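You operate a simulated robot arm through the tools that you are given. There is no shell and no other tool. Be economical: measure what you need, move in short steps, check, and stop when the job is done.

Carry out the task below with a simulated robot arm. There is one attempt and no reset: what you move stays moved.

TASK
Gauge both tiles on the shim board; roll the thicker to within 2 mm of the thinner.
Fine: the thinner stays as it is; use the hand roller; gauge and roller go back. Set down upright: orange thickness gauge, hand roller.

It is judged by the outcome, as a careful person would: the job done as asked, and still so three seconds after it is handed in. It fails if anything else is knocked over, pushed out of place, dropped, spilled or broken.

THE ROBOT
A 7-joint arm with a two-finger parallel gripper, fixed in place. Base frame: the origin is at the foot of the arm, x ahead of it, y to its left, z up. Lengths are in mm, angles in rad, forces in N, time in s.
With the tool pointing down near the work surface it reaches from about 240 to 680 mm from the base axis. Its first joint turns from -1.152 to 1.152 rad. Payload 2.4 kg.
The tool frame sits at the grasp point between the pads (the TCP): z along the fingers, y along the line on which they close. The tips reach 30 mm beyond it. The gripper opens to 94 mm. The fingers are 28 mm wide and 10 mm thick; the gripper's body (50 by 96 mm) begins 55 mm behind the TCP.
Orientation is that of the tool frame in the base frame, as a unit quaternion [x, y, z, w]. With the fingers straight down and closing along the base's y, the tool's x points along the base's -x, its y along +y and its z along -z.

THE INTERFACE
- The arm moves only by the tool nudge_tool. Its argument "series" is a list of rows, each an object (a shift or turn left out is 0, a gripper value left out holds the last) with "linear": the shift along the tool's x, y, z in mm, a list of three; "delta_rot": the turn, a rotation vector about the tool's x, y, z in rad, a list of three; "fingers": the gripper command, from -1 (shut) to 1 (fully open), values between in proportion. In form: [{"linear": [x, y, z], "delta_rot": [ax, ay, az], "fingers": fingers}, ...]. A call has 1 to 20 rows; each row shifts and turns the commanded pose from where the row before left it, along the tool's axes as they then stand. Rows are played at 5 a second. More than 50 mm and 0.15 rad between two rows, or a gripper value outside its range, and nothing of the call is played. Where a pose cannot be reached the arm comes as near as it can. A force on the tool above 70 N (or 10 N above the force at the start of the call, whichever is more), or a blocked arm, ends the call early, and 0.2 s more pass. Each finger travels about 153 mm/s and halts on what it meets, pressing with about 28 N; the grip force reading is that of the motor and also rises with nothing between the fingers. The clock runs only during rows and for 0.2 s after the last one: add rows that do not move to give the fingers time. It gives the time, the measured TCP pose, the force on the tool (base axes), the opening and the grip force at its end, in the units of the frame above (readings bear some noise), with the torque about the TCP (base axes, N m) and any sound that the robot's microphone picked up.
- Cameras (640 x 400 px; columns grow to the right, rows downward): "scene" is fixed at [41.1, 482.6, 1437.8]; the picture's right is [-0.69, -0.73, 0.00], its down [-0.46, 0.44, -0.77] and it looks along [0.56, -0.53, -0.64] (base axes); focal length 340 px, centre (320, 200). "wrist" rides on the gripper at [76, 14, -102] in the tool frame; the picture's right is [-0.18, 0.98, 0.00], its down [-0.75, -0.14, -0.64] and it looks along [-0.63, -0.12, 0.77] (tool axes); focal length 243 px, centre (320, 200). There is no depth. A picture from a camera that has moved, and an enlarged one, comes with that camera's place and axes in the base frame and with its lens.
- capture(camera): a new picture of that camera. The clock stands still meanwhile.
- close_up(camera, box): a new picture of the part [left, top, right, bottom] of that camera's present view, enlarged. The clock stands still meanwhile.
- sign_off(): hands the job in; it is judged then, once.

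Go step by step. Nothing tells you positions but the pictures and the camera data: compare them with the known pose of the tool, close in by small moves and look again before you grip or let go. The budget is 120 turns and 84 pictures, counting those below and the enlarged ones. Unless the task says otherwise, let go and move clear before handing in, and close with one line.

The tools are called after "Request:" as a command line: name --argument value ..., lists and objects as JSON in quotes. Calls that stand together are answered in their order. nudge_tool: Moves the arm, as the interface text tells. Its arguments: {"type":"object","properties":{"series":{"type":"array"}},"required":["series"]} The other tools are called the same way: capture (camera) takes a picture; close_up (camera, box) takes an enlarged picture of a part of a camera's view; sign_off () hands the job in.

At the start:

```text
clock: 0.0
eef_pos: [334.6, -53.6, 1081.2]
tool_rot: [0.0, 1.0, -0.001, -0.001]
wrist_force: [-1.0, -0.5, -0.4]
wrist_torque: [0.0, -0.01, -0.01]
finger_gap: 94.2
gripper_force: 0.0
```

scene: 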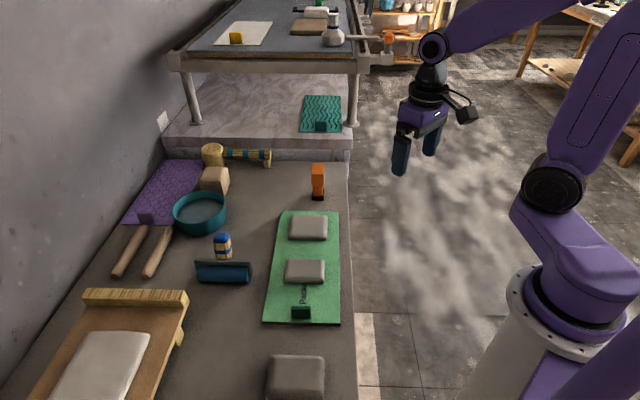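
wrist: 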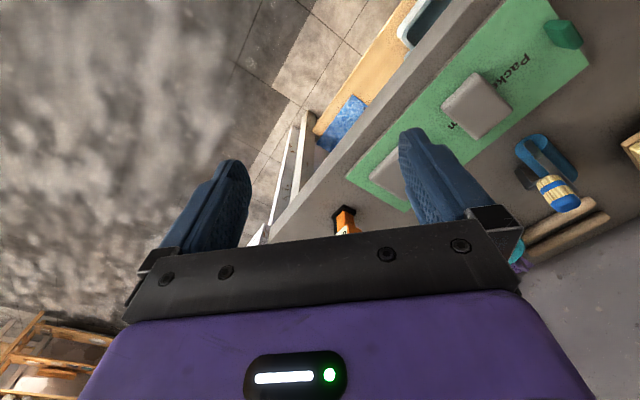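

I see a green shim board with two grey clay tiles, an orange gauge beyond it and a blue roller-like object on the left. I'll enlarge the views to identify everything before moving.

Request:
close_up --camera "scene" --box '[240, 140, 370, 330]'

Request:
close_up --camera "scene" --box '[90, 130, 290, 300]'

Request:
close_up --camera "wrist" --box '[250, 0, 640, 260]'

```text
2.11 times, centred on (305, 235) of scene
camera zoom: at [41.1, 482.6, 1437.8], right [-0.69, -0.73, 0.0], down [-0.46, 0.44, -0.77], along [0.56, -0.53, -0.64], focal length 716 px, centre (352, 126)
```

zoom: 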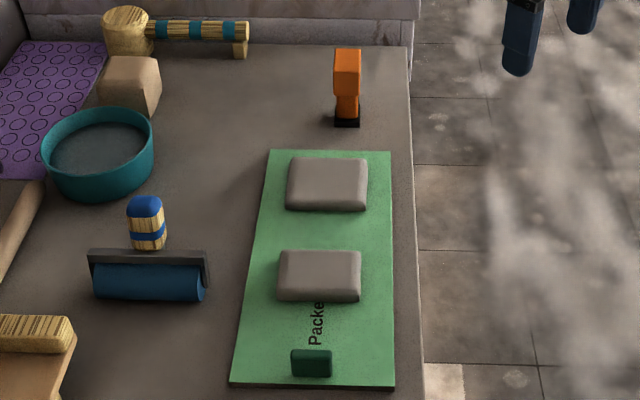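

```text
2.35 times, centred on (190, 215) of scene
camera zoom: at [41.1, 482.6, 1437.8], right [-0.69, -0.73, 0.0], down [-0.46, 0.44, -0.77], along [0.56, -0.53, -0.64], focal length 800 px, centre (626, 165)
```

zoom: 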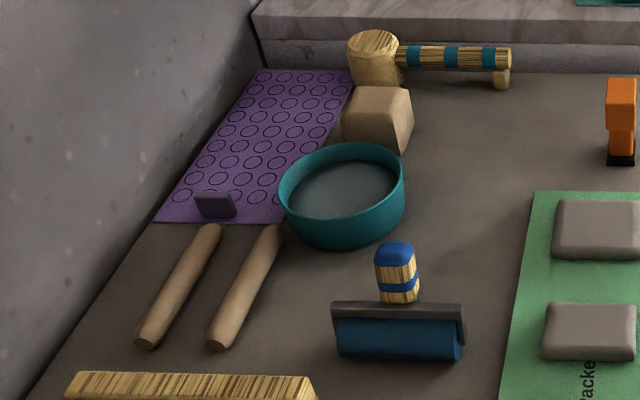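

```text
1.54 times, centred on (445, 130) of wrist
camera zoom: at [258.2, -40.1, 1185.0], right [0.18, 0.98, 0.0], down [0.75, -0.14, 0.64], along [0.63, -0.12, -0.77], focal length 373 px, centre (128, 308)
```

zoom: 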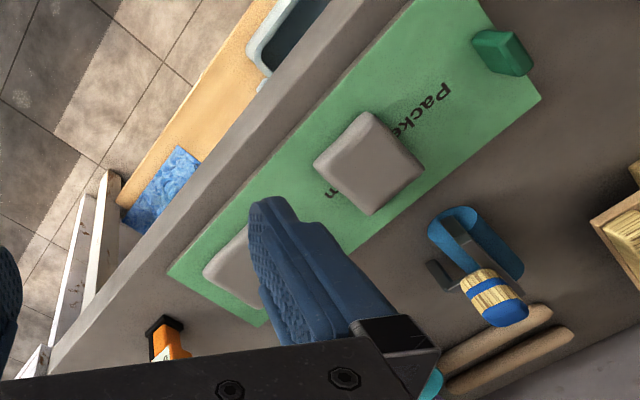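

The bench top is at roughly z 810. The tiles are near (420,165) and (520,71), the gauge near (610,-49) and the roller near (544,308). I'll move closer to the gauge and look at it.

Request:
nudge_tool --series '[{"linear": [-25, 0, 20]}, {"linear": [-25, 0, 20]}, {"linear": [-20, 0, 20]}, {"linear": [0, 0, 20]}, {}]'

Request:
capture --camera "wrist"

Request:
close_up --camera "wrist" --box '[270, 140, 430, 240]'

Request:
close_up --camera "scene" --box '[286, 150, 350, 210]'

```text
clock: 1.2
eef_pos: [405.1, -54.4, 1002.0]
tool_rot: [-0.001, 1.0, 0.0, 0.0]
wrist_force: [-0.5, 0.0, -0.2]
wrist_torque: [0.01, -0.02, -0.01]
finger_gap: 93.9
gripper_force: 0.1
```

```text
78 pictures are left
camera wrist: at [329.4, -40.1, 1104.2], right [0.18, 0.98, 0.0], down [0.75, -0.14, 0.64], along [0.63, -0.12, -0.77], focal length 243 px, centre (320, 200)
```

wrist: 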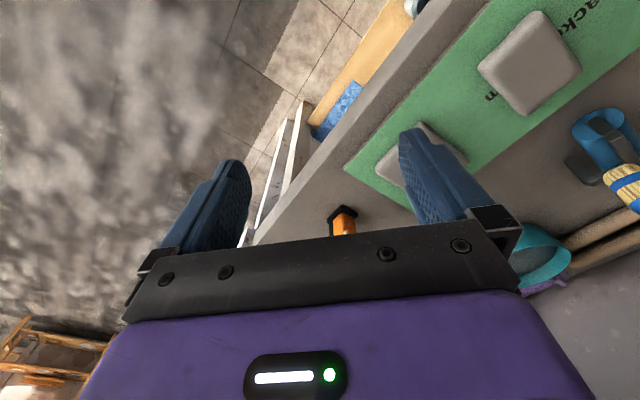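

```text
4.00 times, centred on (350, 190) of wrist
camera zoom: at [329.4, -40.1, 1104.2], right [0.18, 0.98, 0.0], down [0.75, -0.14, 0.64], along [0.63, -0.12, -0.77], focal length 970 px, centre (200, 240)
```

zoom: 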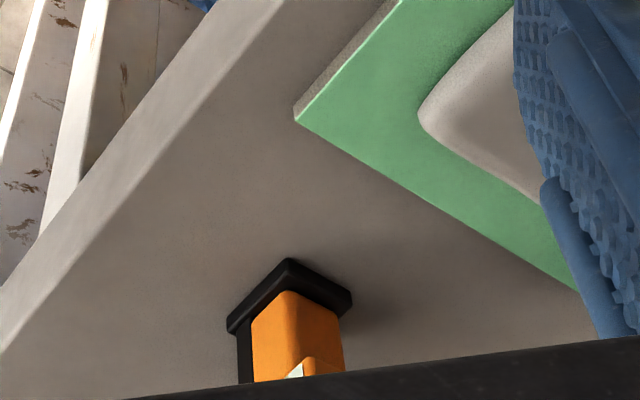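

```text
6.67 times, centred on (318, 180) of scene
camera zoom: at [41.1, 482.6, 1437.8], right [-0.69, -0.73, 0.0], down [-0.46, 0.44, -0.77], along [0.56, -0.53, -0.64], focal length 2266 px, centre (333, 333)
```

zoom: 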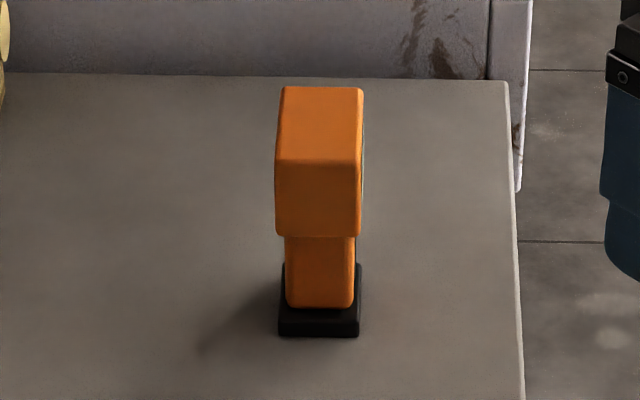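

The gauge is a stand about 100 mm tall at about (618,-56), and it looks like its display faces the robot. I'll go round to that side with a tilted wrist to read the face.

Request:
nudge_tool --series '[{"linear": [-33, -26, 18], "delta_rot": [0, 0, -0.131]}, {"linear": [-36, -21, 18], "delta_rot": [0, 0, -0.131]}, {"linear": [-38, -16, 18], "delta_rot": [0, 0, -0.131]}, {"linear": [-40, -10, 18], "delta_rot": [0, 0, -0.131]}, {"delta_rot": [0, 0, -0.131]}, {"delta_rot": [0, 0, -0.131]}, {"delta_rot": [0, -0.15, 0]}, {"delta_rot": [0, -0.15, 0]}, {"delta_rot": [0, -0.15, 0]}, {"delta_rot": [0, -0.15, 0]}, {}, {}]'

Request:
capture --camera "wrist"

```text
clock: 3.8
eef_pos: [558.5, -96.1, 930.6]
tool_rot: [-0.366, 0.882, 0.113, 0.273]
wrist_force: [-0.2, 0.1, -0.3]
wrist_torque: [0.03, 0.02, 0.01]
finger_gap: 94.2
gripper_force: 0.2
```

```text
75 pictures are left
camera wrist: at [461.9, -171.3, 971.9], right [-0.59, 0.8, 0.1], down [0.28, 0.08, 0.96], along [0.76, 0.59, -0.28], focal length 243 px, centre (320, 200)
```

wrist: 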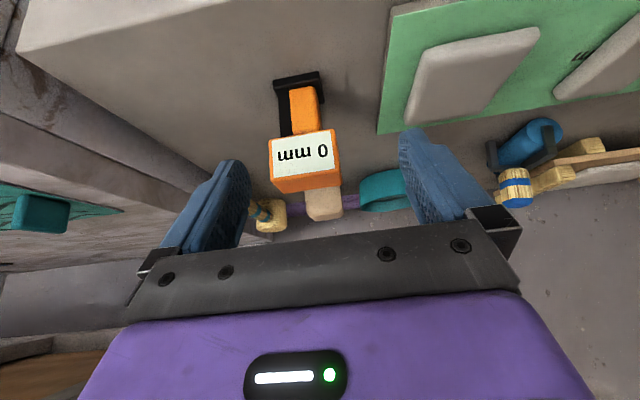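

The display reads "0 mm" on the side facing the robot. I'll enlarge the view to see how it measures.

Request:
close_up --camera "wrist" --box '[240, 60, 380, 210]'

Request:
close_up --camera "wrist" --box '[380, 0, 640, 160]'

```text
2.67 times, centred on (310, 135) of wrist
camera zoom: at [461.9, -171.3, 971.9], right [-0.59, 0.8, 0.1], down [0.28, 0.08, 0.96], along [0.76, 0.59, -0.28], focal length 647 px, centre (347, 373)
```

zoom: 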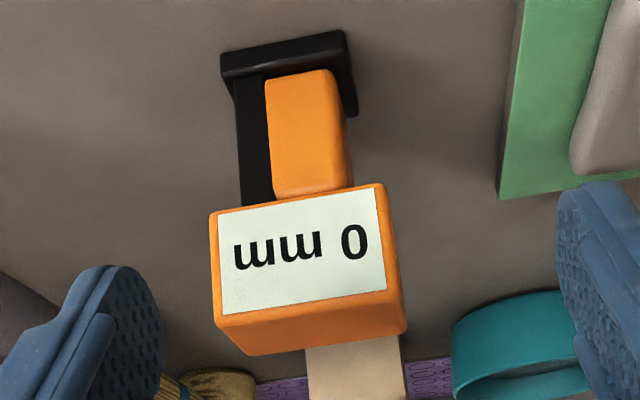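

```text
2.46 times, centred on (510, 80) of wrist
camera zoom: at [461.9, -171.3, 971.9], right [-0.59, 0.8, 0.1], down [0.28, 0.08, 0.96], along [0.76, 0.59, -0.28], focal length 597 px, centre (-148, 495)
```

zoom: 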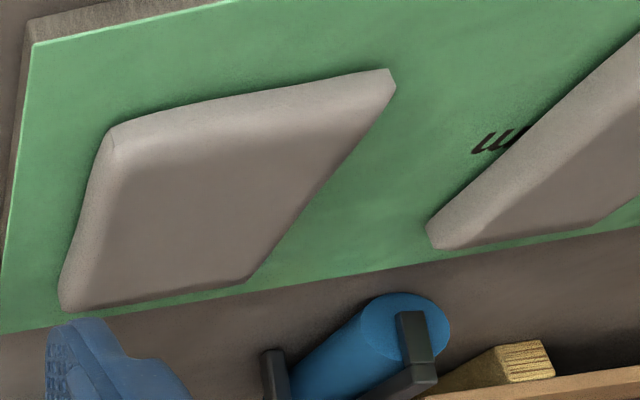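

It's standing on a foot, with the display on the robot side. I'll grip its head along the bench direction so the display stays visible. First I'll straighten up and move above it.

Request:
nudge_tool --series '[{"delta_rot": [0, 0.15, 0]}, {"delta_rot": [0, 0.15, 0]}, {"delta_rot": [0, 0.15, 0]}, {"delta_rot": [0, 0.15, 0]}, {"linear": [0, 0, -40]}, {"linear": [-35.4, -8.8, 0]}, {"linear": [-35.4, -8.8, 0]}, {}, {}]'

Request:
capture --camera "wrist"

Request:
capture --camera "scene"

```text
clock: 5.8
eef_pos: [618.4, -58.4, 971.6]
tool_rot: [-0.383, 0.924, 0.0, 0.0]
wrist_force: [-0.1, 0.0, 0.6]
wrist_torque: [-0.01, -0.01, -0.03]
finger_gap: 93.9
gripper_force: 0.0
```

```text
72 pictures are left
camera wrist: at [554.8, -100.9, 1073.1], right [-0.57, 0.82, 0.0], down [0.63, 0.43, 0.64], along [0.53, 0.36, -0.77], focal length 243 px, centre (320, 200)
```

wrist: 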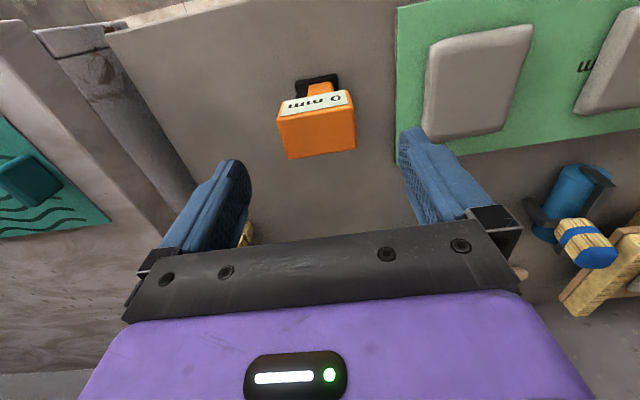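

```text
71 pictures are left
```

scene: 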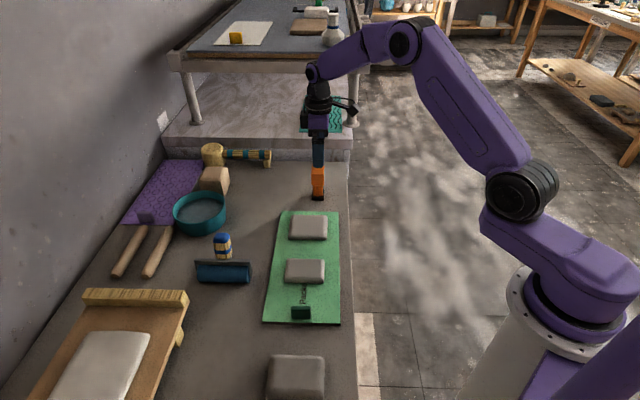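

The head is centred between the fingers with an offset of only about 3 mm. I'll descend in steps.

Request:
nudge_tool --series '[{"linear": [-3, -1.6, 25]}, {"linear": [0, 0, 25]}, {"linear": [0, 0, 20]}, {"linear": [0, 0, 17]}, {}, {}]'

Request:
capture --camera "wrist"

Request:
close_up --camera "scene" --box '[280, 100, 360, 210]'

```text
clock: 7.2
eef_pos: [622.0, -56.7, 883.0]
tool_rot: [-0.384, 0.923, 0.0, 0.0]
wrist_force: [-0.3, 0.0, -0.4]
wrist_torque: [0.02, 0.01, -0.02]
finger_gap: 93.9
gripper_force: 0.0
```

```text
70 pictures are left
camera wrist: at [557.9, -99.8, 985.8], right [-0.57, 0.82, 0.0], down [0.63, 0.43, 0.64], along [0.53, 0.36, -0.77], focal length 243 px, centre (320, 200)
```

wrist: 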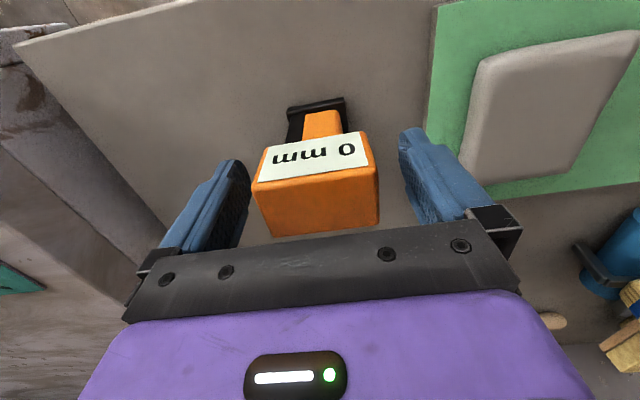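

```text
3.64 times, centred on (320, 155) of scene
camera zoom: at [41.1, 482.6, 1437.8], right [-0.69, -0.73, 0.0], down [-0.46, 0.44, -0.77], along [0.56, -0.53, -0.64], focal length 1236 px, centre (320, 364)
```

zoom: 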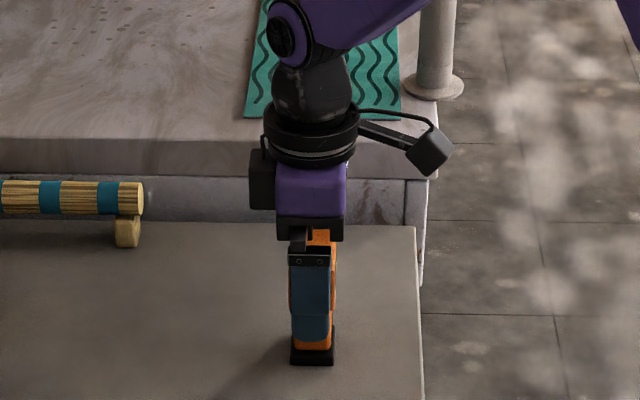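

It's nearly centred. I'll trim by 2 mm and close.

Request:
nudge_tool --series '[{"linear": [2, -2, 0]}, {}, {"fingers": -0.2}, {"fingers": -1}, {}, {}, {}]'

Request:
capture --camera "wrist"

```text
clock: 8.8
eef_pos: [623.3, -59.0, 884.0]
tool_rot: [-0.384, 0.923, 0.0, 0.0]
wrist_force: [-1.5, 0.7, 2.0]
wrist_torque: [-0.02, 0.0, 0.02]
finger_gap: 62.2
gripper_force: 28.0
```

```text
68 pictures are left
camera wrist: at [558.3, -103.4, 986.2], right [-0.57, 0.82, 0.0], down [0.63, 0.43, 0.64], along [0.53, 0.36, -0.77], focal length 243 px, centre (320, 200)
```

wrist: 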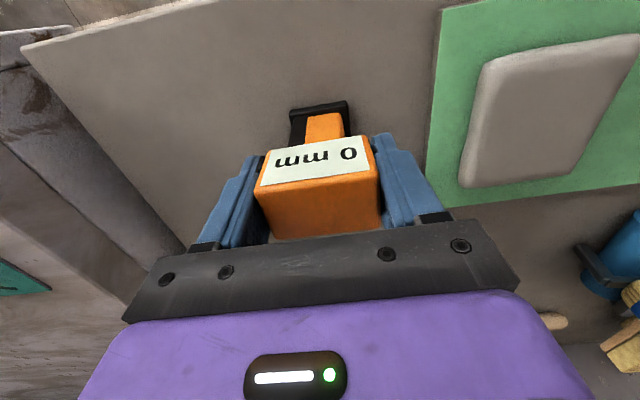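

Gripped at 62 mm. I'll lift it 60 mm and carry it above the far tile.

Request:
nudge_tool --series '[{"linear": [0, 0, -20]}, {"linear": [0, 0, -25]}, {"linear": [0, 0, -25]}, {"linear": [-4, 30, 0]}, {"linear": [-4, 40, 0]}, {"linear": [-4, 40, 0]}, {"linear": [-4, 40, 0]}, {}, {}]'

Request:
capture --camera "wrist"

Request:
close_up --camera "scene" --box '[250, 130, 370, 330]'

```text
clock: 10.8
eef_pos: [527.2, 56.9, 953.1]
tool_rot: [-0.384, 0.923, 0.0, -0.001]
wrist_force: [-0.4, 0.1, 0.0]
wrist_torque: [-0.01, 0.05, 0.02]
finger_gap: 61.9
gripper_force: 28.0
```

```text
67 pictures are left
camera wrist: at [463.6, 12.8, 1055.4], right [-0.57, 0.82, 0.0], down [0.63, 0.43, 0.64], along [0.53, 0.36, -0.77], focal length 243 px, centre (320, 200)
```

wrist: 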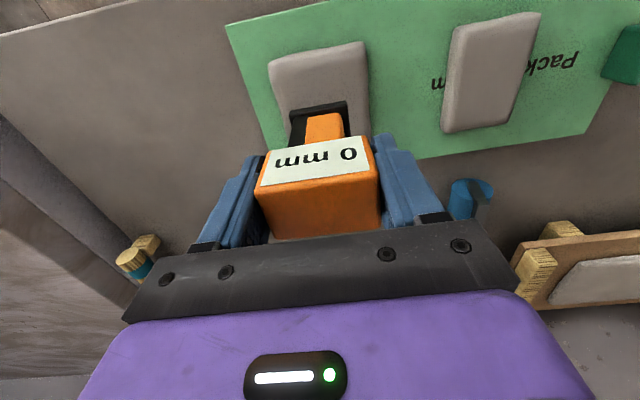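

```text
2.00 times, centred on (310, 230) of scene
camera zoom: at [41.1, 482.6, 1437.8], right [-0.69, -0.73, 0.0], down [-0.46, 0.44, -0.77], along [0.56, -0.53, -0.64], focal length 680 px, centre (340, 140)
```

zoom: 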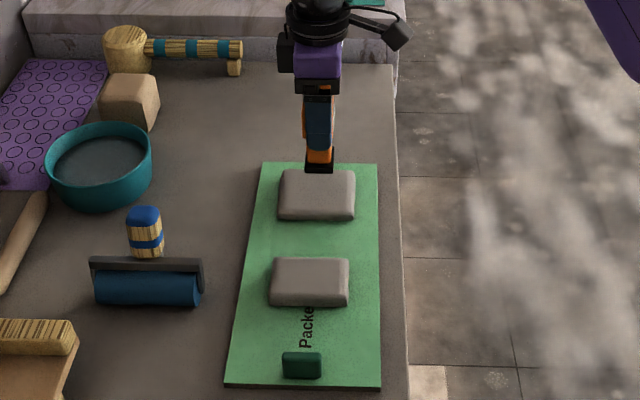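

The gauge foot is above the far tile. I'll lower it gently and watch the force.

Request:
nudge_tool --series '[{"linear": [-3, 0, 15]}, {"linear": [0, 0, 12]}, {}, {}]'

Request:
close_up --camera "scene" --box '[280, 160, 350, 250]'

Request:
capture --camera "wrist"

```text
clock: 11.8
eef_pos: [528.8, 59.0, 925.4]
tool_rot: [-0.385, 0.923, -0.001, 0.0]
wrist_force: [0.1, 0.6, -0.9]
wrist_torque: [0.04, -0.02, 0.03]
finger_gap: 62.1
gripper_force: 27.8
```

```text
4.44 times, centred on (315, 205) of scene
camera zoom: at [41.1, 482.6, 1437.8], right [-0.69, -0.73, 0.0], down [-0.46, 0.44, -0.77], along [0.56, -0.53, -0.64], focal length 1510 px, centre (342, 178)
```

zoom: 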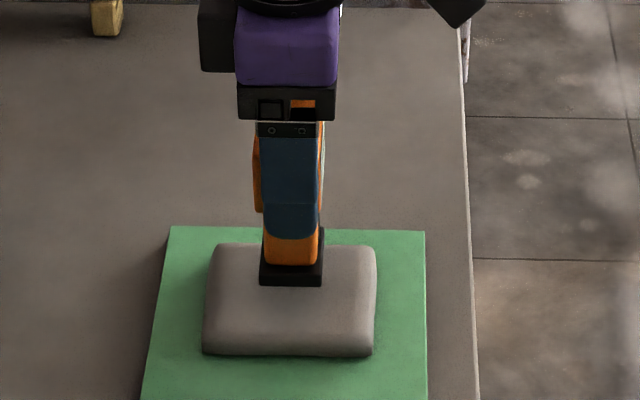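

```text
64 pictures are left
camera wrist: at [466.1, 14.8, 1028.5], right [-0.57, 0.82, 0.0], down [0.63, 0.43, 0.64], along [0.53, 0.36, -0.77], focal length 243 px, centre (320, 200)
```

wrist: 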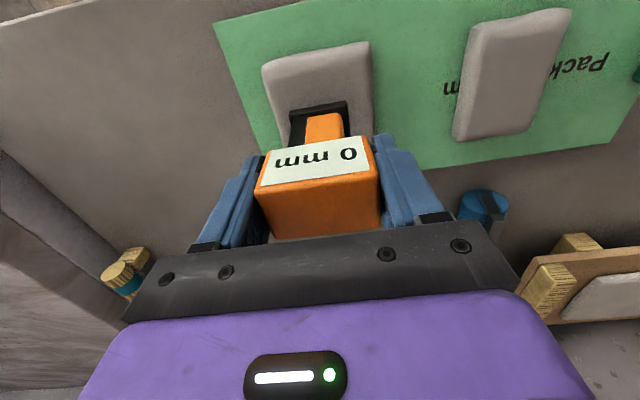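

About 10–15 mm remain. I'll go down 8 mm, then make small probes.

Request:
nudge_tool --series '[{"linear": [0, 0, 4]}, {"linear": [0, 0, 4]}, {}, {}]'

Request:
close_up --camera "scene" --box '[280, 160, 350, 250]'

```text
clock: 12.8
eef_pos: [530.6, 58.6, 917.6]
tool_rot: [-0.383, 0.924, 0.0, 0.0]
wrist_force: [0.1, 0.8, -0.8]
wrist_torque: [0.01, -0.02, -0.01]
finger_gap: 61.8
gripper_force: 28.0
```

```text
4.44 times, centred on (315, 205) of scene
camera zoom: at [41.1, 482.6, 1437.8], right [-0.69, -0.73, 0.0], down [-0.46, 0.44, -0.77], along [0.56, -0.53, -0.64], focal length 1510 px, centre (342, 178)
```

zoom: 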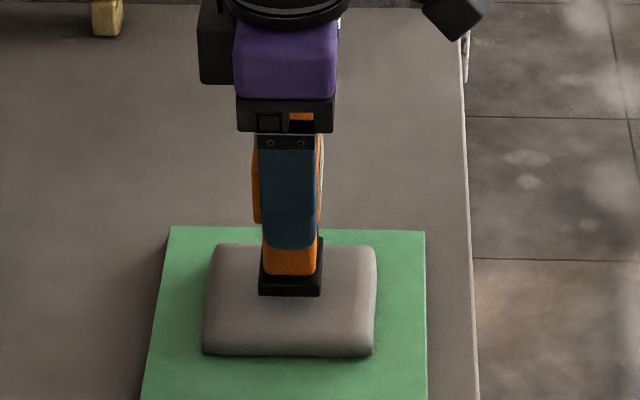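

Request:
nudge_tool --series '[{"linear": [0, 0, 2]}, {"linear": [0, 0, 2]}, {}, {}]'

Request:
nudge_tool --series '[{"linear": [0, 0, 2]}, {}, {}]'

Request:
nudge_tool --series '[{"linear": [0, 0, 2]}, {}, {}]'

Request:
close_up --camera "wrist" --box '[240, 80, 400, 200]'

```text
clock: 13.8
eef_pos: [530.7, 58.8, 914.2]
tool_rot: [-0.384, 0.923, -0.001, 0.001]
wrist_force: [-0.1, 0.6, -0.6]
wrist_torque: [0.01, 0.02, -0.01]
finger_gap: 61.7
gripper_force: 28.2
```

```text
clock: 14.6
eef_pos: [530.6, 60.5, 912.6]
tool_rot: [-0.384, 0.923, 0.0, 0.0]
wrist_force: [0.2, 0.1, -0.5]
wrist_torque: [0.02, 0.0, -0.02]
finger_gap: 61.6
gripper_force: 28.6
```

```text
clock: 15.4
eef_pos: [530.1, 58.5, 910.6]
tool_rot: [-0.383, 0.924, 0.001, 0.0]
wrist_force: [0.4, 0.6, -0.8]
wrist_torque: [0.01, 0.0, 0.0]
finger_gap: 61.7
gripper_force: 28.0
```

```text
3.33 times, centred on (320, 140) of wrist
camera zoom: at [466.4, 15.4, 1013.1], right [-0.57, 0.82, 0.0], down [0.63, 0.43, 0.64], along [0.53, 0.36, -0.77], focal length 809 px, centre (320, 400)
```

zoom: 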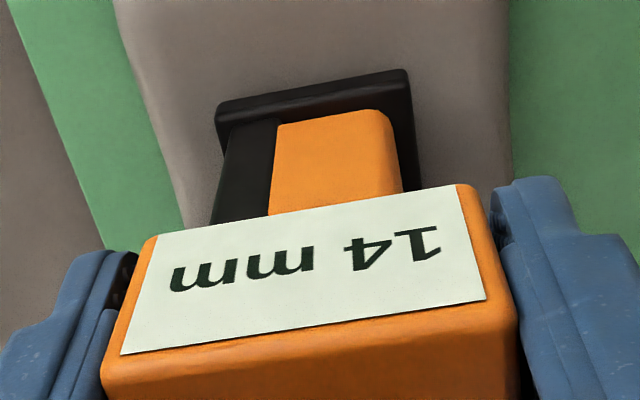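

The display already reads 14 mm. I'll lower slightly until contact to confirm the reading.

Request:
nudge_tool --series '[{"linear": [0, 0, 1.5]}, {}, {}]'

Request:
nudge_tool --series '[{"linear": [0, 0, 1]}, {}, {}]'

Request:
close_up --camera "wrist" --box '[240, 80, 400, 200]'

Request:
close_up --camera "scene" --box '[280, 160, 350, 250]'

```text
clock: 16.2
eef_pos: [529.7, 58.8, 909.2]
tool_rot: [-0.384, 0.923, 0.0, -0.001]
wrist_force: [0.4, 0.2, -1.2]
wrist_torque: [-0.03, 0.03, 0.0]
finger_gap: 62.0
gripper_force: 27.9
```

```text
clock: 17.0
eef_pos: [531.2, 58.5, 908.5]
tool_rot: [-0.383, 0.924, 0.0, 0.0]
wrist_force: [-0.1, 0.5, -0.2]
wrist_torque: [-0.04, -0.03, -0.01]
finger_gap: 61.7
gripper_force: 27.7
```

```text
3.33 times, centred on (320, 140) of wrist
camera zoom: at [465.9, 15.4, 1010.9], right [-0.57, 0.82, 0.0], down [0.63, 0.43, 0.64], along [0.53, 0.36, -0.77], focal length 809 px, centre (320, 400)
```

zoom: 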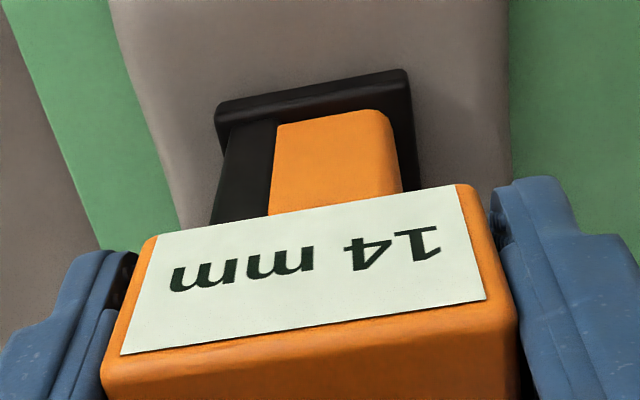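

```text
4.44 times, centred on (315, 205) of scene
camera zoom: at [41.1, 482.6, 1437.8], right [-0.69, -0.73, 0.0], down [-0.46, 0.44, -0.77], along [0.56, -0.53, -0.64], focal length 1510 px, centre (342, 178)
```

zoom: 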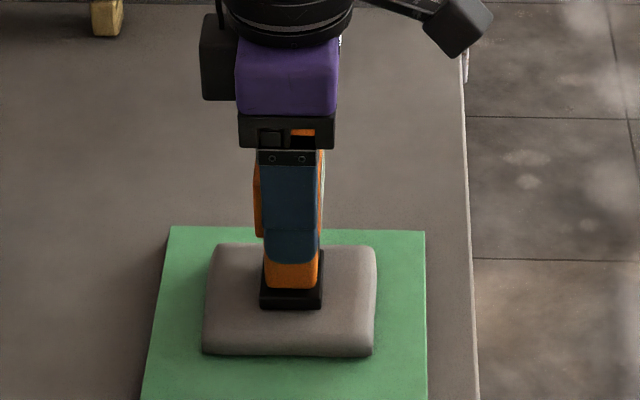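

The far tile reads a stable 14 mm. Next I'll raise the gauge, carry it above the near tile and lower it the same way.

Request:
nudge_tool --series '[{"linear": [0, 0, -20]}, {"linear": [0, 24, -10]}, {"linear": [0, 40, 0]}, {"linear": [0, 40, 0]}, {"linear": [0, 39, 0]}, {"linear": [0, 0, 10]}, {}, {}]'

Request:
close_up --camera "scene" --box '[260, 210, 350, 330]'

Request:
close_up --camera "wrist" --box '[200, 0, 520, 240]'

```text
clock: 18.8
eef_pos: [428.4, 162.0, 927.5]
tool_rot: [-0.383, 0.924, 0.001, 0.0]
wrist_force: [0.3, -0.1, -1.9]
wrist_torque: [0.0, -0.01, -0.04]
finger_gap: 62.0
gripper_force: 27.8
```

```text
3.33 times, centred on (305, 270) of scene
camera zoom: at [41.1, 482.6, 1437.8], right [-0.69, -0.73, 0.0], down [-0.46, 0.44, -0.77], along [0.56, -0.53, -0.64], focal length 1133 px, centre (370, -33)
```

zoom: 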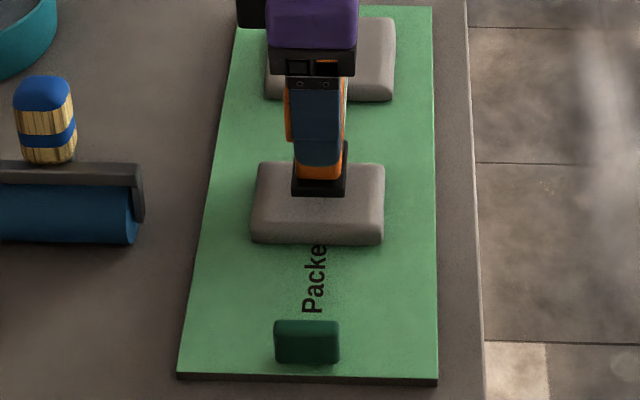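

```text
1.67 times, centred on (360, 120) of wrist
camera zoom: at [364.2, 117.1, 1030.6], right [-0.57, 0.82, 0.0], down [0.63, 0.43, 0.64], along [0.53, 0.36, -0.77], focal length 404 px, centre (253, 333)
```

zoom: 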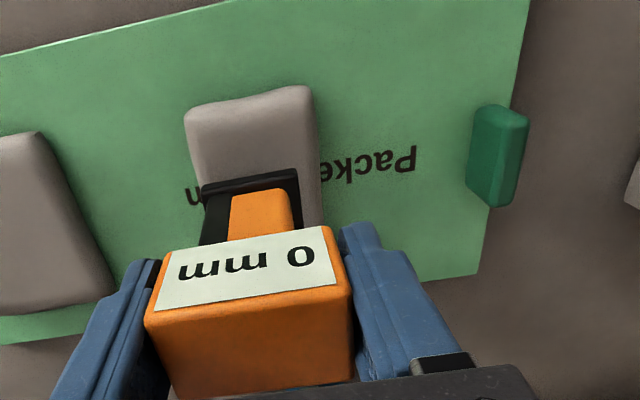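

Well placed above the near tile. Lowering in small steps.

Request:
nudge_tool --series '[{"linear": [0, 0, 5]}, {"linear": [0, 0, 4]}, {}, {}]'

Request:
nudge_tool --series '[{"linear": [0, 0, 3]}, {}, {}]'

Request:
close_up --camera "wrist" --box '[240, 80, 400, 200]'

Request:
close_up --camera "scene" --box '[270, 220, 340, 310]'

```text
clock: 19.8
eef_pos: [429.4, 161.0, 918.6]
tool_rot: [-0.383, 0.924, 0.0, 0.0]
wrist_force: [0.3, 0.4, -0.2]
wrist_torque: [0.0, 0.01, -0.04]
finger_gap: 61.7
gripper_force: 28.4
```

```text
clock: 20.6
eef_pos: [429.1, 161.6, 916.0]
tool_rot: [-0.383, 0.924, 0.0, 0.0]
wrist_force: [0.3, -0.5, -1.3]
wrist_torque: [0.02, 0.0, -0.02]
finger_gap: 61.9
gripper_force: 27.7
```

```text
3.33 times, centred on (320, 140) of wrist
camera zoom: at [365.4, 117.1, 1018.6], right [-0.57, 0.82, 0.0], down [0.63, 0.43, 0.64], along [0.53, 0.36, -0.77], focal length 809 px, centre (320, 400)
```

zoom: 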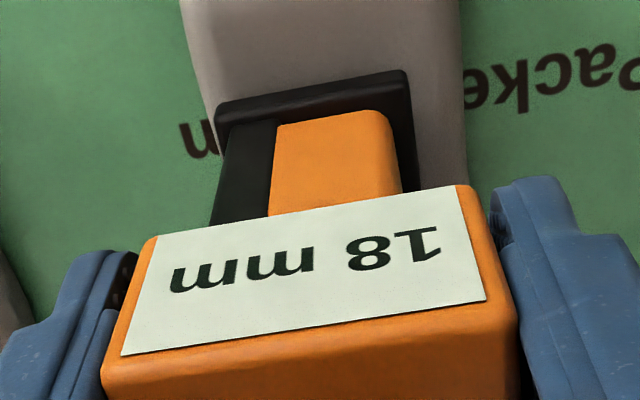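

```text
4.44 times, centred on (305, 265) of scene
camera zoom: at [41.1, 482.6, 1437.8], right [-0.69, -0.73, 0.0], down [-0.46, 0.44, -0.77], along [0.56, -0.53, -0.64], focal length 1510 px, centre (387, -89)
```

zoom: 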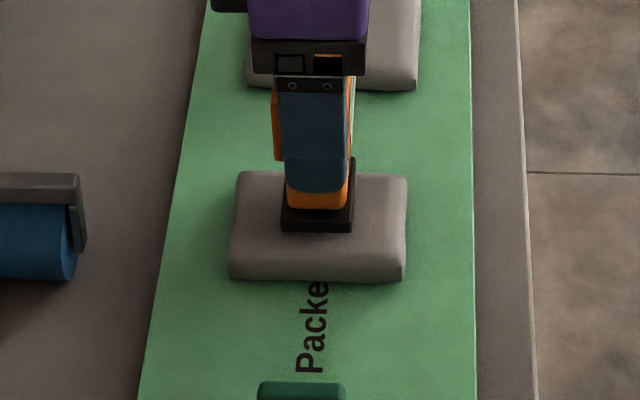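

The readings are near tile 18 mm and far tile 14 mm. The board has "Packe…m" printed partly under the near tile, so before rolling I'll put the gauge back and check for a packer underneath.

Request:
nudge_tool --series '[{"linear": [0, 0, -25]}, {"linear": [2, -33, 0]}, {"linear": [2.5, -40, 0]}, {"linear": [2.5, -40, 0]}, {"linear": [2.5, -40, 0]}, {"linear": [2.5, -40, 0]}, {"linear": [2.5, -40, 0]}, {"linear": [2.5, -40, 0]}, {"linear": [1.7, -20, 0]}, {}, {}]'

```text
clock: 23.0
eef_pos: [624.1, -61.4, 940.7]
tool_rot: [-0.383, 0.924, -0.001, 0.0]
wrist_force: [0.2, -0.1, -1.8]
wrist_torque: [0.03, 0.01, 0.0]
finger_gap: 61.9
gripper_force: 27.8
```

I'm back above the gauge's spot. I'll lower to just above the bench first.

Request:
nudge_tool --series '[{"linear": [-1.1, 1.7, 20]}, {"linear": [0, 0, 20]}, {"linear": [0, 0, 13]}, {}, {}]'

Request:
nudge_tool --series '[{"linear": [0, 0, 1.5]}, {}, {}]'

Request:
nudge_tool --series '[{"linear": [0, 0, 1.5]}, {}, {}]'

Request:
close_up --camera "scene" --box '[286, 140, 350, 210]'

```text
clock: 24.2
eef_pos: [623.6, -59.8, 889.9]
tool_rot: [-0.383, 0.924, 0.001, 0.0]
wrist_force: [0.0, -0.8, -1.5]
wrist_torque: [0.0, -0.01, -0.03]
finger_gap: 61.9
gripper_force: 27.9
```

```text
clock: 25.0
eef_pos: [622.3, -58.3, 887.2]
tool_rot: [-0.383, 0.924, -0.001, 0.0]
wrist_force: [0.9, 0.0, -0.5]
wrist_torque: [0.0, -0.02, -0.02]
finger_gap: 61.9
gripper_force: 27.7
```

```text
clock: 25.8
eef_pos: [622.3, -59.0, 885.3]
tool_rot: [-0.384, 0.923, 0.0, 0.001]
wrist_force: [-0.2, -0.5, -0.8]
wrist_torque: [-0.01, -0.03, 0.0]
finger_gap: 61.9
gripper_force: 28.3
```

```text
5.71 times, centred on (318, 175) of scene
camera zoom: at [41.1, 482.6, 1437.8], right [-0.69, -0.73, 0.0], down [-0.46, 0.44, -0.77], along [0.56, -0.53, -0.64], focal length 1942 px, centre (331, 343)
```

zoom: 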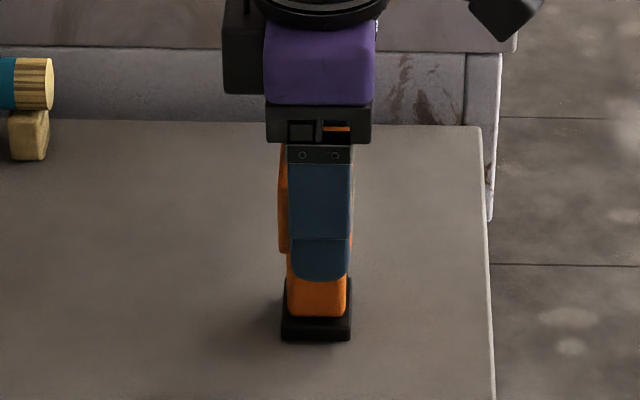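

Request:
nudge_tool --series '[{"linear": [0, 0, 0.8]}, {}, {}]'

Request:
nudge_tool --series '[{"linear": [0, 0, 0.8]}, {}, {}]'

```text
clock: 26.6
eef_pos: [622.3, -58.2, 884.5]
tool_rot: [-0.383, 0.924, 0.001, 0.0]
wrist_force: [0.5, -1.4, -1.2]
wrist_torque: [-0.05, 0.01, 0.03]
finger_gap: 61.8
gripper_force: 28.2
```

```text
clock: 27.4
eef_pos: [623.4, -58.6, 883.1]
tool_rot: [-0.384, 0.923, 0.0, 0.0]
wrist_force: [-0.3, 0.1, -0.9]
wrist_torque: [0.02, -0.04, 0.03]
finger_gap: 61.6
gripper_force: 27.9
```

Request:
nudge_tool --series '[{"linear": [0, 0, 0.7]}, {}, {}]'

Request:
nudge_tool --series '[{"linear": [0, 0, 0.7]}, {}, {}]'

```text
clock: 28.2
eef_pos: [623.5, -58.8, 884.1]
tool_rot: [-0.384, 0.923, -0.002, 0.002]
wrist_force: [-3.1, 1.1, 11.5]
wrist_torque: [0.05, 0.16, -0.02]
finger_gap: 61.9
gripper_force: 27.9
```

```text
clock: 29.0
eef_pos: [624.8, -57.8, 883.5]
tool_rot: [-0.383, 0.924, -0.001, 0.001]
wrist_force: [-3.0, 1.1, 23.0]
wrist_torque: [0.08, 0.21, -0.01]
finger_gap: 62.0
gripper_force: 28.3
```

It's in contact with the bench. I'll ease off a little, open and rise.

Request:
nudge_tool --series '[{"linear": [0, 0, -1.0]}, {}, {"fingers": 0.5}, {"fingers": 1}, {}, {}, {"linear": [0, 0, -25]}, {"linear": [0, 0, -30]}, {"linear": [0, 0, -30]}, {}]'

Request:
capture --camera "wrist"

Request:
close_up --camera "scene" --box '[286, 150, 350, 210]'

```text
clock: 31.2
eef_pos: [622.9, -56.6, 968.9]
tool_rot: [-0.384, 0.923, 0.0, 0.001]
wrist_force: [0.4, 0.6, -0.5]
wrist_torque: [0.03, 0.02, -0.02]
finger_gap: 93.7
gripper_force: 0.0
```

```text
54 pictures are left
camera wrist: at [559.0, -100.8, 1071.1], right [-0.57, 0.82, 0.0], down [0.63, 0.43, 0.64], along [0.53, 0.36, -0.77], focal length 243 px, centre (320, 200)
```

wrist: 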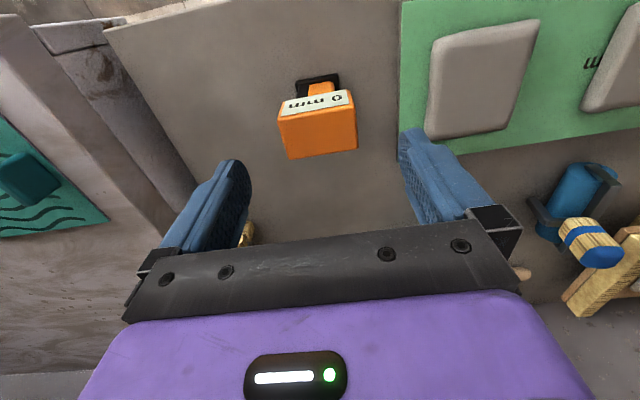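

```text
6.67 times, centred on (318, 180) of scene
camera zoom: at [41.0, 482.6, 1437.8], right [-0.69, -0.73, 0.0], down [-0.46, 0.44, -0.77], along [0.56, -0.53, -0.64], focal length 2266 px, centre (333, 333)
```

zoom: 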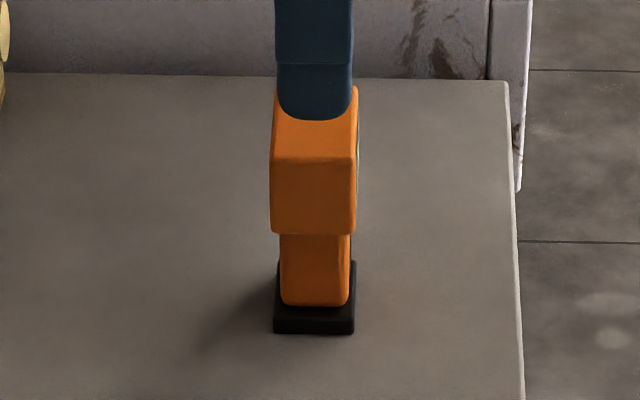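

The gauge is back in place. Now I'll look at the tiles from a low angle on the robot's side.

Request:
nudge_tool --series '[{"linear": [14, 37, 0]}, {"linear": [14, 37, 0]}, {"linear": [14, 37, 0]}, {"linear": [14, 37, 0]}, {"linear": [14, 37, 0]}, {"linear": [14, 37, 0]}, {"linear": [14, 37, 0]}, {"linear": [14, 37, 0]}, {"linear": [0, 0, 35]}, {"linear": [0, 0, 35]}, {"linear": [0, 0, 25], "delta_rot": [0, -0.15, 0]}, {"delta_rot": [0, -0.15, 0]}, {"delta_rot": [0, -0.15, 0]}, {"delta_rot": [0, -0.15, 0]}, {}, {}]'

Request:
capture --camera "wrist"

```text
clock: 34.6
eef_pos: [353.4, 53.7, 880.2]
tool_rot: [-0.373, 0.899, 0.05, 0.225]
wrist_force: [0.2, -0.6, 0.7]
wrist_torque: [0.0, -0.02, 0.03]
finger_gap: 93.7
gripper_force: 0.0
out of reach, approached as far as the arm can: row 11, 13, 14
```

```text
52 pictures are left
camera wrist: at [259.7, -11.0, 937.8], right [-0.57, 0.82, 0.01], down [0.33, 0.22, 0.92], along [0.76, 0.52, -0.4], focal length 243 px, centre (320, 200)
```

wrist: 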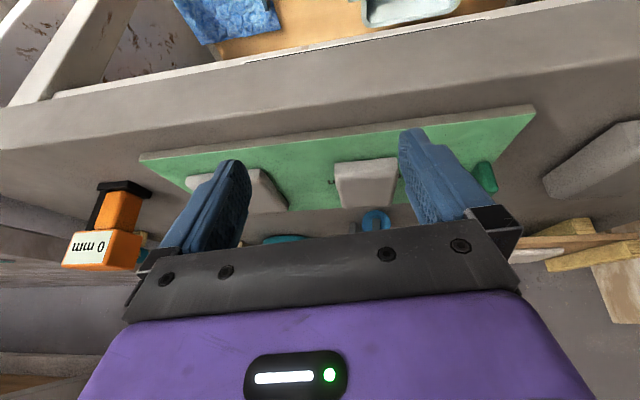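

Request:
close_up --camera "wrist" --box '[320, 140, 420, 220]'

Request:
close_up --camera "wrist" --box '[170, 140, 330, 230]'

```text
5.00 times, centred on (370, 180) of wrist
camera zoom: at [259.7, -11.0, 937.8], right [-0.57, 0.82, 0.01], down [0.33, 0.22, 0.92], along [0.76, 0.52, -0.4], focal length 1213 px, centre (70, 300)
```

zoom: 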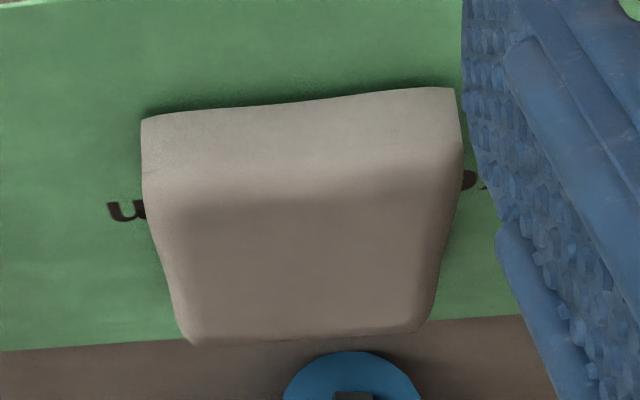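

```text
4.00 times, centred on (250, 185) of wrist
camera zoom: at [259.7, -11.0, 937.8], right [-0.57, 0.82, 0.01], down [0.33, 0.22, 0.92], along [0.76, 0.52, -0.4], focal length 970 px, centre (600, 260)
```

zoom: 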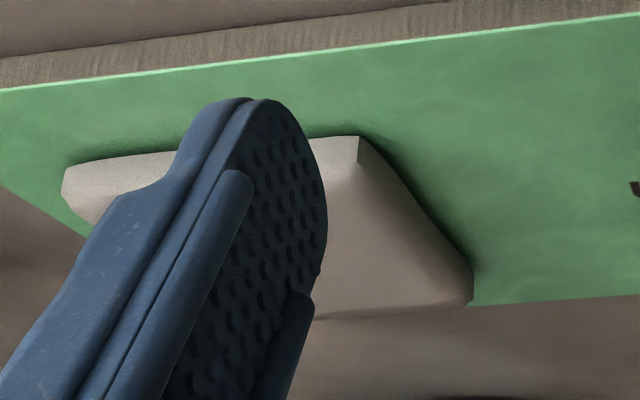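

The near tile is solid clay down to the board with no packer visible, so it is the thicker one at 18 mm against 14 mm. Next I'll straighten up, rise and go to look at the roller.

Request:
nudge_tool --series '[{"delta_rot": [0, 0.15, 0]}, {"delta_rot": [0, 0.15, 0]}, {"delta_rot": [0, 0.15, 0]}, {"delta_rot": [0, 0.08, 0]}, {"linear": [0, 0, -40]}, {"linear": [0, 0, -40]}, {"linear": [0, 0, -40]}, {}, {}]'

```text
clock: 36.6
eef_pos: [343.2, 69.5, 952.8]
tool_rot: [-0.371, 0.927, -0.052, 0.026]
wrist_force: [-1.1, -0.8, 0.3]
wrist_torque: [-0.01, -0.04, 0.01]
finger_gap: 93.9
gripper_force: 0.0
out of reach, approached as far as the arm can: row 4, 5, 6, 7
```

Request:
nudge_tool --series '[{"linear": [-40, 0, 0]}, {"linear": [-40, 0, 0]}, {"linear": [-40, 0, 0]}, {}, {}]'

```text
clock: 37.8
eef_pos: [405.0, 161.7, 929.1]
tool_rot: [-0.373, 0.926, -0.055, 0.028]
wrist_force: [-0.6, -0.4, 0.4]
wrist_torque: [0.0, -0.02, 0.01]
finger_gap: 94.1
gripper_force: 0.0
out of reach, approached as far as the arm can: row 1, 2, 3
```

The arm is brushing a joint limit here and the tool is tilted about 0.12 rad. I'll move further out and up, and see if it recovers.

Request:
nudge_tool --series '[{"linear": [-35, 0, -20]}, {"linear": [-35, 0, -20]}, {"linear": [-30, 0, -20]}, {}, {}, {}]'

Request:
capture --camera "scene"

```text
clock: 39.2
eef_pos: [432.4, 228.7, 942.9]
tool_rot: [-0.371, 0.925, -0.068, 0.037]
wrist_force: [-0.1, 0.6, -0.5]
wrist_torque: [-0.03, 0.03, 0.02]
finger_gap: 93.7
gripper_force: 0.0
out of reach, approached as far as the arm can: row 1, 2, 3
```

```text
49 pictures are left
```

scene: 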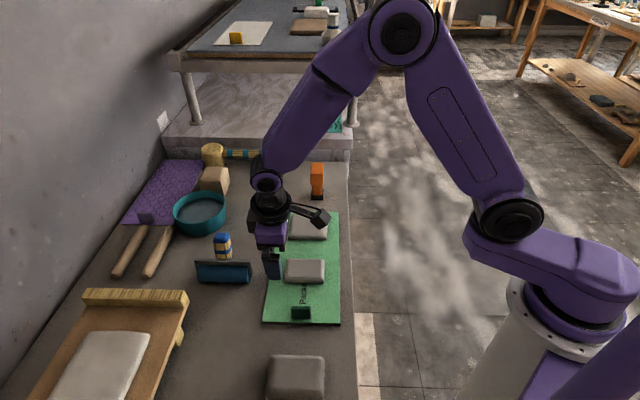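

Request:
nudge_tool --series '[{"delta_rot": [0, 0, 0.15]}, {"delta_rot": [0, 0, 0.15]}, {"delta_rot": [0, 0, 0.15]}, {}, {}]'

```text
clock: 40.4
eef_pos: [432.5, 229.0, 943.6]
tool_rot: [-0.155, 0.985, -0.056, 0.051]
wrist_force: [-0.2, -0.2, -0.3]
wrist_torque: [0.01, -0.01, 0.01]
finger_gap: 94.2
gripper_force: 0.0
```

The yaw freed the limit. I'll level the tool now.

Request:
nudge_tool --series '[{"delta_rot": [-0.0635, 0.0415, 0]}, {"delta_rot": [-0.0635, 0.0415, 0]}, {"linear": [0, 0, -40]}, {}, {}]'

```text
clock: 41.6
eef_pos: [425.8, 228.6, 962.3]
tool_rot: [-0.156, 0.985, -0.06, 0.052]
wrist_force: [-0.5, -0.4, 1.4]
wrist_torque: [0.0, 0.0, 0.01]
finger_gap: 94.2
gripper_force: 0.0
out of reach, approached as far as the arm can: row 1, 2, 3
```

Still limited. I'll move back toward the middle of the bench to unwind the joints.

Request:
nudge_tool --series '[{"linear": [-12, -43, -8]}, {"linear": [-12, -43, -8]}, {"linear": [-12, -43, -8]}, {"linear": [-12, -43, -8]}, {"linear": [-12, -43, -8]}, {}, {}]'

```text
clock: 43.2
eef_pos: [437.4, 44.7, 997.7]
tool_rot: [-0.156, 0.984, -0.07, 0.055]
wrist_force: [-0.2, -0.3, 0.1]
wrist_torque: [0.02, 0.0, 0.02]
finger_gap: 94.0
gripper_force: 0.1
out of reach, approached as far as the arm can: row 1, 2, 3, 4, 5
```

Request:
capture --camera "scene"

```text
48 pictures are left
```

scene: 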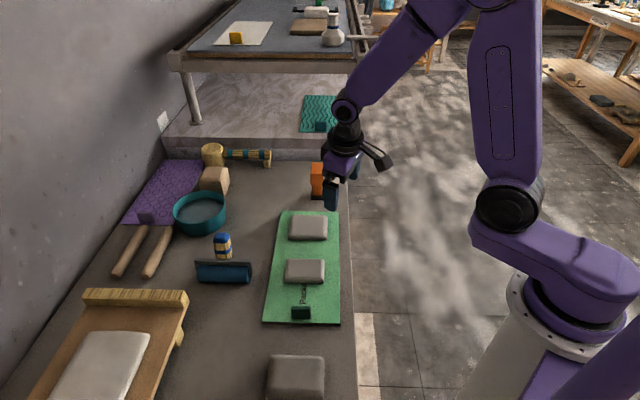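

Request:
nudge_tool --series '[{"delta_rot": [0, 0, 0.15]}, {"delta_rot": [0, 0, 0.15]}, {"linear": [10, -30, -30]}, {"linear": [10, -30, -30]}, {"linear": [10, -30, -30]}, {}, {}]'

```text
clock: 44.8
eef_pos: [399.2, 53.7, 992.5]
tool_rot: [-0.006, 0.997, -0.052, 0.061]
wrist_force: [-0.6, 0.0, 0.4]
wrist_torque: [-0.01, -0.01, -0.01]
finger_gap: 94.1
gripper_force: 0.0
out of reach, approached as far as the arm can: row 1, 3, 4, 5
```

Request:
nudge_tool --series '[{"linear": [0, 0, -20]}, {}, {}]'

Request:
nudge_tool --series '[{"linear": [0, -20, 0]}, {}, {}]'

Request:
nudge_tool --series '[{"linear": [-20, 0, 0]}, {}, {}]'

Request:
nudge_tool --series '[{"delta_rot": [0.1, 0, 0]}, {}, {}]'

Request:
nudge_tool --series '[{"delta_rot": [0, 0.1, 0]}, {}, {}]'

```text
clock: 45.6
eef_pos: [399.7, 53.3, 992.6]
tool_rot: [-0.007, 0.997, -0.052, 0.06]
wrist_force: [0.3, -0.5, 0.1]
wrist_torque: [-0.01, -0.04, 0.0]
finger_gap: 93.9
gripper_force: 0.1
out of reach, approached as far as the arm can: row 1
```

```text
clock: 46.4
eef_pos: [395.3, 35.4, 994.7]
tool_rot: [-0.007, 0.997, -0.052, 0.061]
wrist_force: [-0.5, 0.3, 0.2]
wrist_torque: [0.01, 0.0, 0.0]
finger_gap: 94.0
gripper_force: 0.1
out of reach, approached as far as the arm can: row 1
```

```text
clock: 47.2
eef_pos: [398.4, 36.8, 992.8]
tool_rot: [-0.006, 0.997, -0.053, 0.06]
wrist_force: [0.8, -0.5, 0.5]
wrist_torque: [0.01, 0.0, -0.01]
finger_gap: 94.2
gripper_force: 0.1
out of reach, approached as far as the arm can: row 1
```

```text
clock: 48.0
eef_pos: [398.7, 38.8, 993.8]
tool_rot: [-0.003, 0.993, -0.1, 0.059]
wrist_force: [0.3, 0.0, 0.2]
wrist_torque: [0.02, -0.02, -0.01]
finger_gap: 94.2
gripper_force: 0.0
```

```text
clock: 48.8
eef_pos: [397.9, 37.9, 993.1]
tool_rot: [0.001, 0.995, -0.099, 0.009]
wrist_force: [0.3, -0.1, -0.7]
wrist_torque: [-0.01, -0.01, 0.0]
finger_gap: 94.2
gripper_force: 0.1
```

Request:
nudge_tool --series '[{"delta_rot": [-0.1, 0, 0]}, {}, {}]'

Request:
nudge_tool --series '[{"linear": [0, 0, -20]}, {}, {}]'

Request:
nudge_tool --series '[{"linear": [-20, 0, 0]}, {}, {}]'

Request:
nudge_tool --series '[{"delta_rot": [-0.1, 0, 0]}, {}, {}]'

```text
clock: 49.6
eef_pos: [406.5, 37.6, 987.6]
tool_rot: [-0.001, 0.996, -0.085, 0.008]
wrist_force: [-0.3, -0.2, 0.5]
wrist_torque: [0.02, -0.03, -0.03]
finger_gap: 94.0
gripper_force: 0.1
out of reach, approached as far as the arm can: row 1
```

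```text
clock: 50.4
eef_pos: [406.1, 41.1, 1008.0]
tool_rot: [0.0, 0.996, -0.087, 0.01]
wrist_force: [0.5, 0.2, -0.5]
wrist_torque: [-0.02, -0.01, 0.01]
finger_gap: 94.1
gripper_force: 0.1
```

```text
clock: 51.2
eef_pos: [415.7, 41.2, 1006.8]
tool_rot: [0.0, 0.996, -0.089, 0.009]
wrist_force: [0.3, -0.6, -0.2]
wrist_torque: [0.0, -0.01, -0.02]
finger_gap: 94.5
gripper_force: 0.1
out of reach, approached as far as the arm can: row 1
```

```text
clock: 52.0
eef_pos: [416.4, 40.4, 1006.0]
tool_rot: [0.0, 0.996, -0.089, 0.008]
wrist_force: [0.5, 0.3, 0.1]
wrist_torque: [-0.03, 0.0, 0.01]
finger_gap: 94.0
gripper_force: 0.0
out of reach, approached as far as the arm can: row 1
```

It looks like the forearm roll flipped near a wrist singularity while I was tilted close to the base. I'll move back to that retracted spot and trace around the singularity to unwind it: tilt sideways, then outward, then straight back.

Request:
nudge_tool --series '[{"linear": [22, -6, 25]}, {"linear": [22, -6, 25]}, {"linear": [22, -6, 25]}, {}, {}]'

Request:
nudge_tool --series '[{"delta_rot": [0.12, 0, 0]}, {"delta_rot": [0.06, -0.1, 0]}, {"delta_rot": [0, -0.14, 0]}, {"delta_rot": [0, -0.14, 0]}, {}]'

```text
clock: 53.2
eef_pos: [350.7, 10.4, 935.0]
tool_rot: [0.0, 0.996, -0.089, 0.01]
wrist_force: [0.9, -0.2, 0.2]
wrist_torque: [-0.01, 0.01, 0.01]
finger_gap: 94.1
gripper_force: 0.1
```

```text
clock: 54.4
eef_pos: [351.3, 10.3, 933.9]
tool_rot: [-0.026, 0.969, -0.179, 0.17]
wrist_force: [-0.1, -0.2, -0.1]
wrist_torque: [0.01, -0.02, 0.0]
finger_gap: 94.1
gripper_force: 0.0
out of reach, approached as far as the arm can: row 3
```

Request:
nudge_tool --series '[{"delta_rot": [0, -0.14, 0]}, {"delta_rot": [0, -0.14, 0]}, {"delta_rot": [0, -0.14, 0]}, {}]'

Request:
nudge_tool --series '[{"delta_rot": [0, -0.14, 0]}, {"delta_rot": [-0.1, -0.1, 0]}, {"delta_rot": [-0.12, 0, 0]}, {"delta_rot": [-0.12, 0, 0]}, {}]'

Request:
capture --camera "scene"

```text
clock: 55.4
eef_pos: [389.4, -1.8, 926.9]
tool_rot: [-0.062, 0.912, -0.169, 0.369]
wrist_force: [-0.1, -0.1, -0.9]
wrist_torque: [0.0, -0.03, 0.01]
finger_gap: 94.0
gripper_force: 0.1
out of reach, approached as far as the arm can: row 1, 2, 3
```

```text
clock: 56.6
eef_pos: [394.4, -3.0, 925.3]
tool_rot: [-0.161, 0.876, -0.011, 0.455]
wrist_force: [0.5, -0.3, -0.5]
wrist_torque: [-0.01, -0.04, 0.03]
finger_gap: 94.0
gripper_force: 0.0
out of reach, approached as far as the arm can: row 1
```

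```text
47 pictures are left
```

scene: 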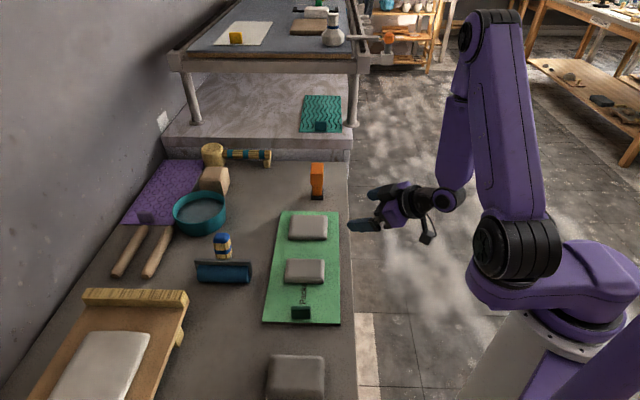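

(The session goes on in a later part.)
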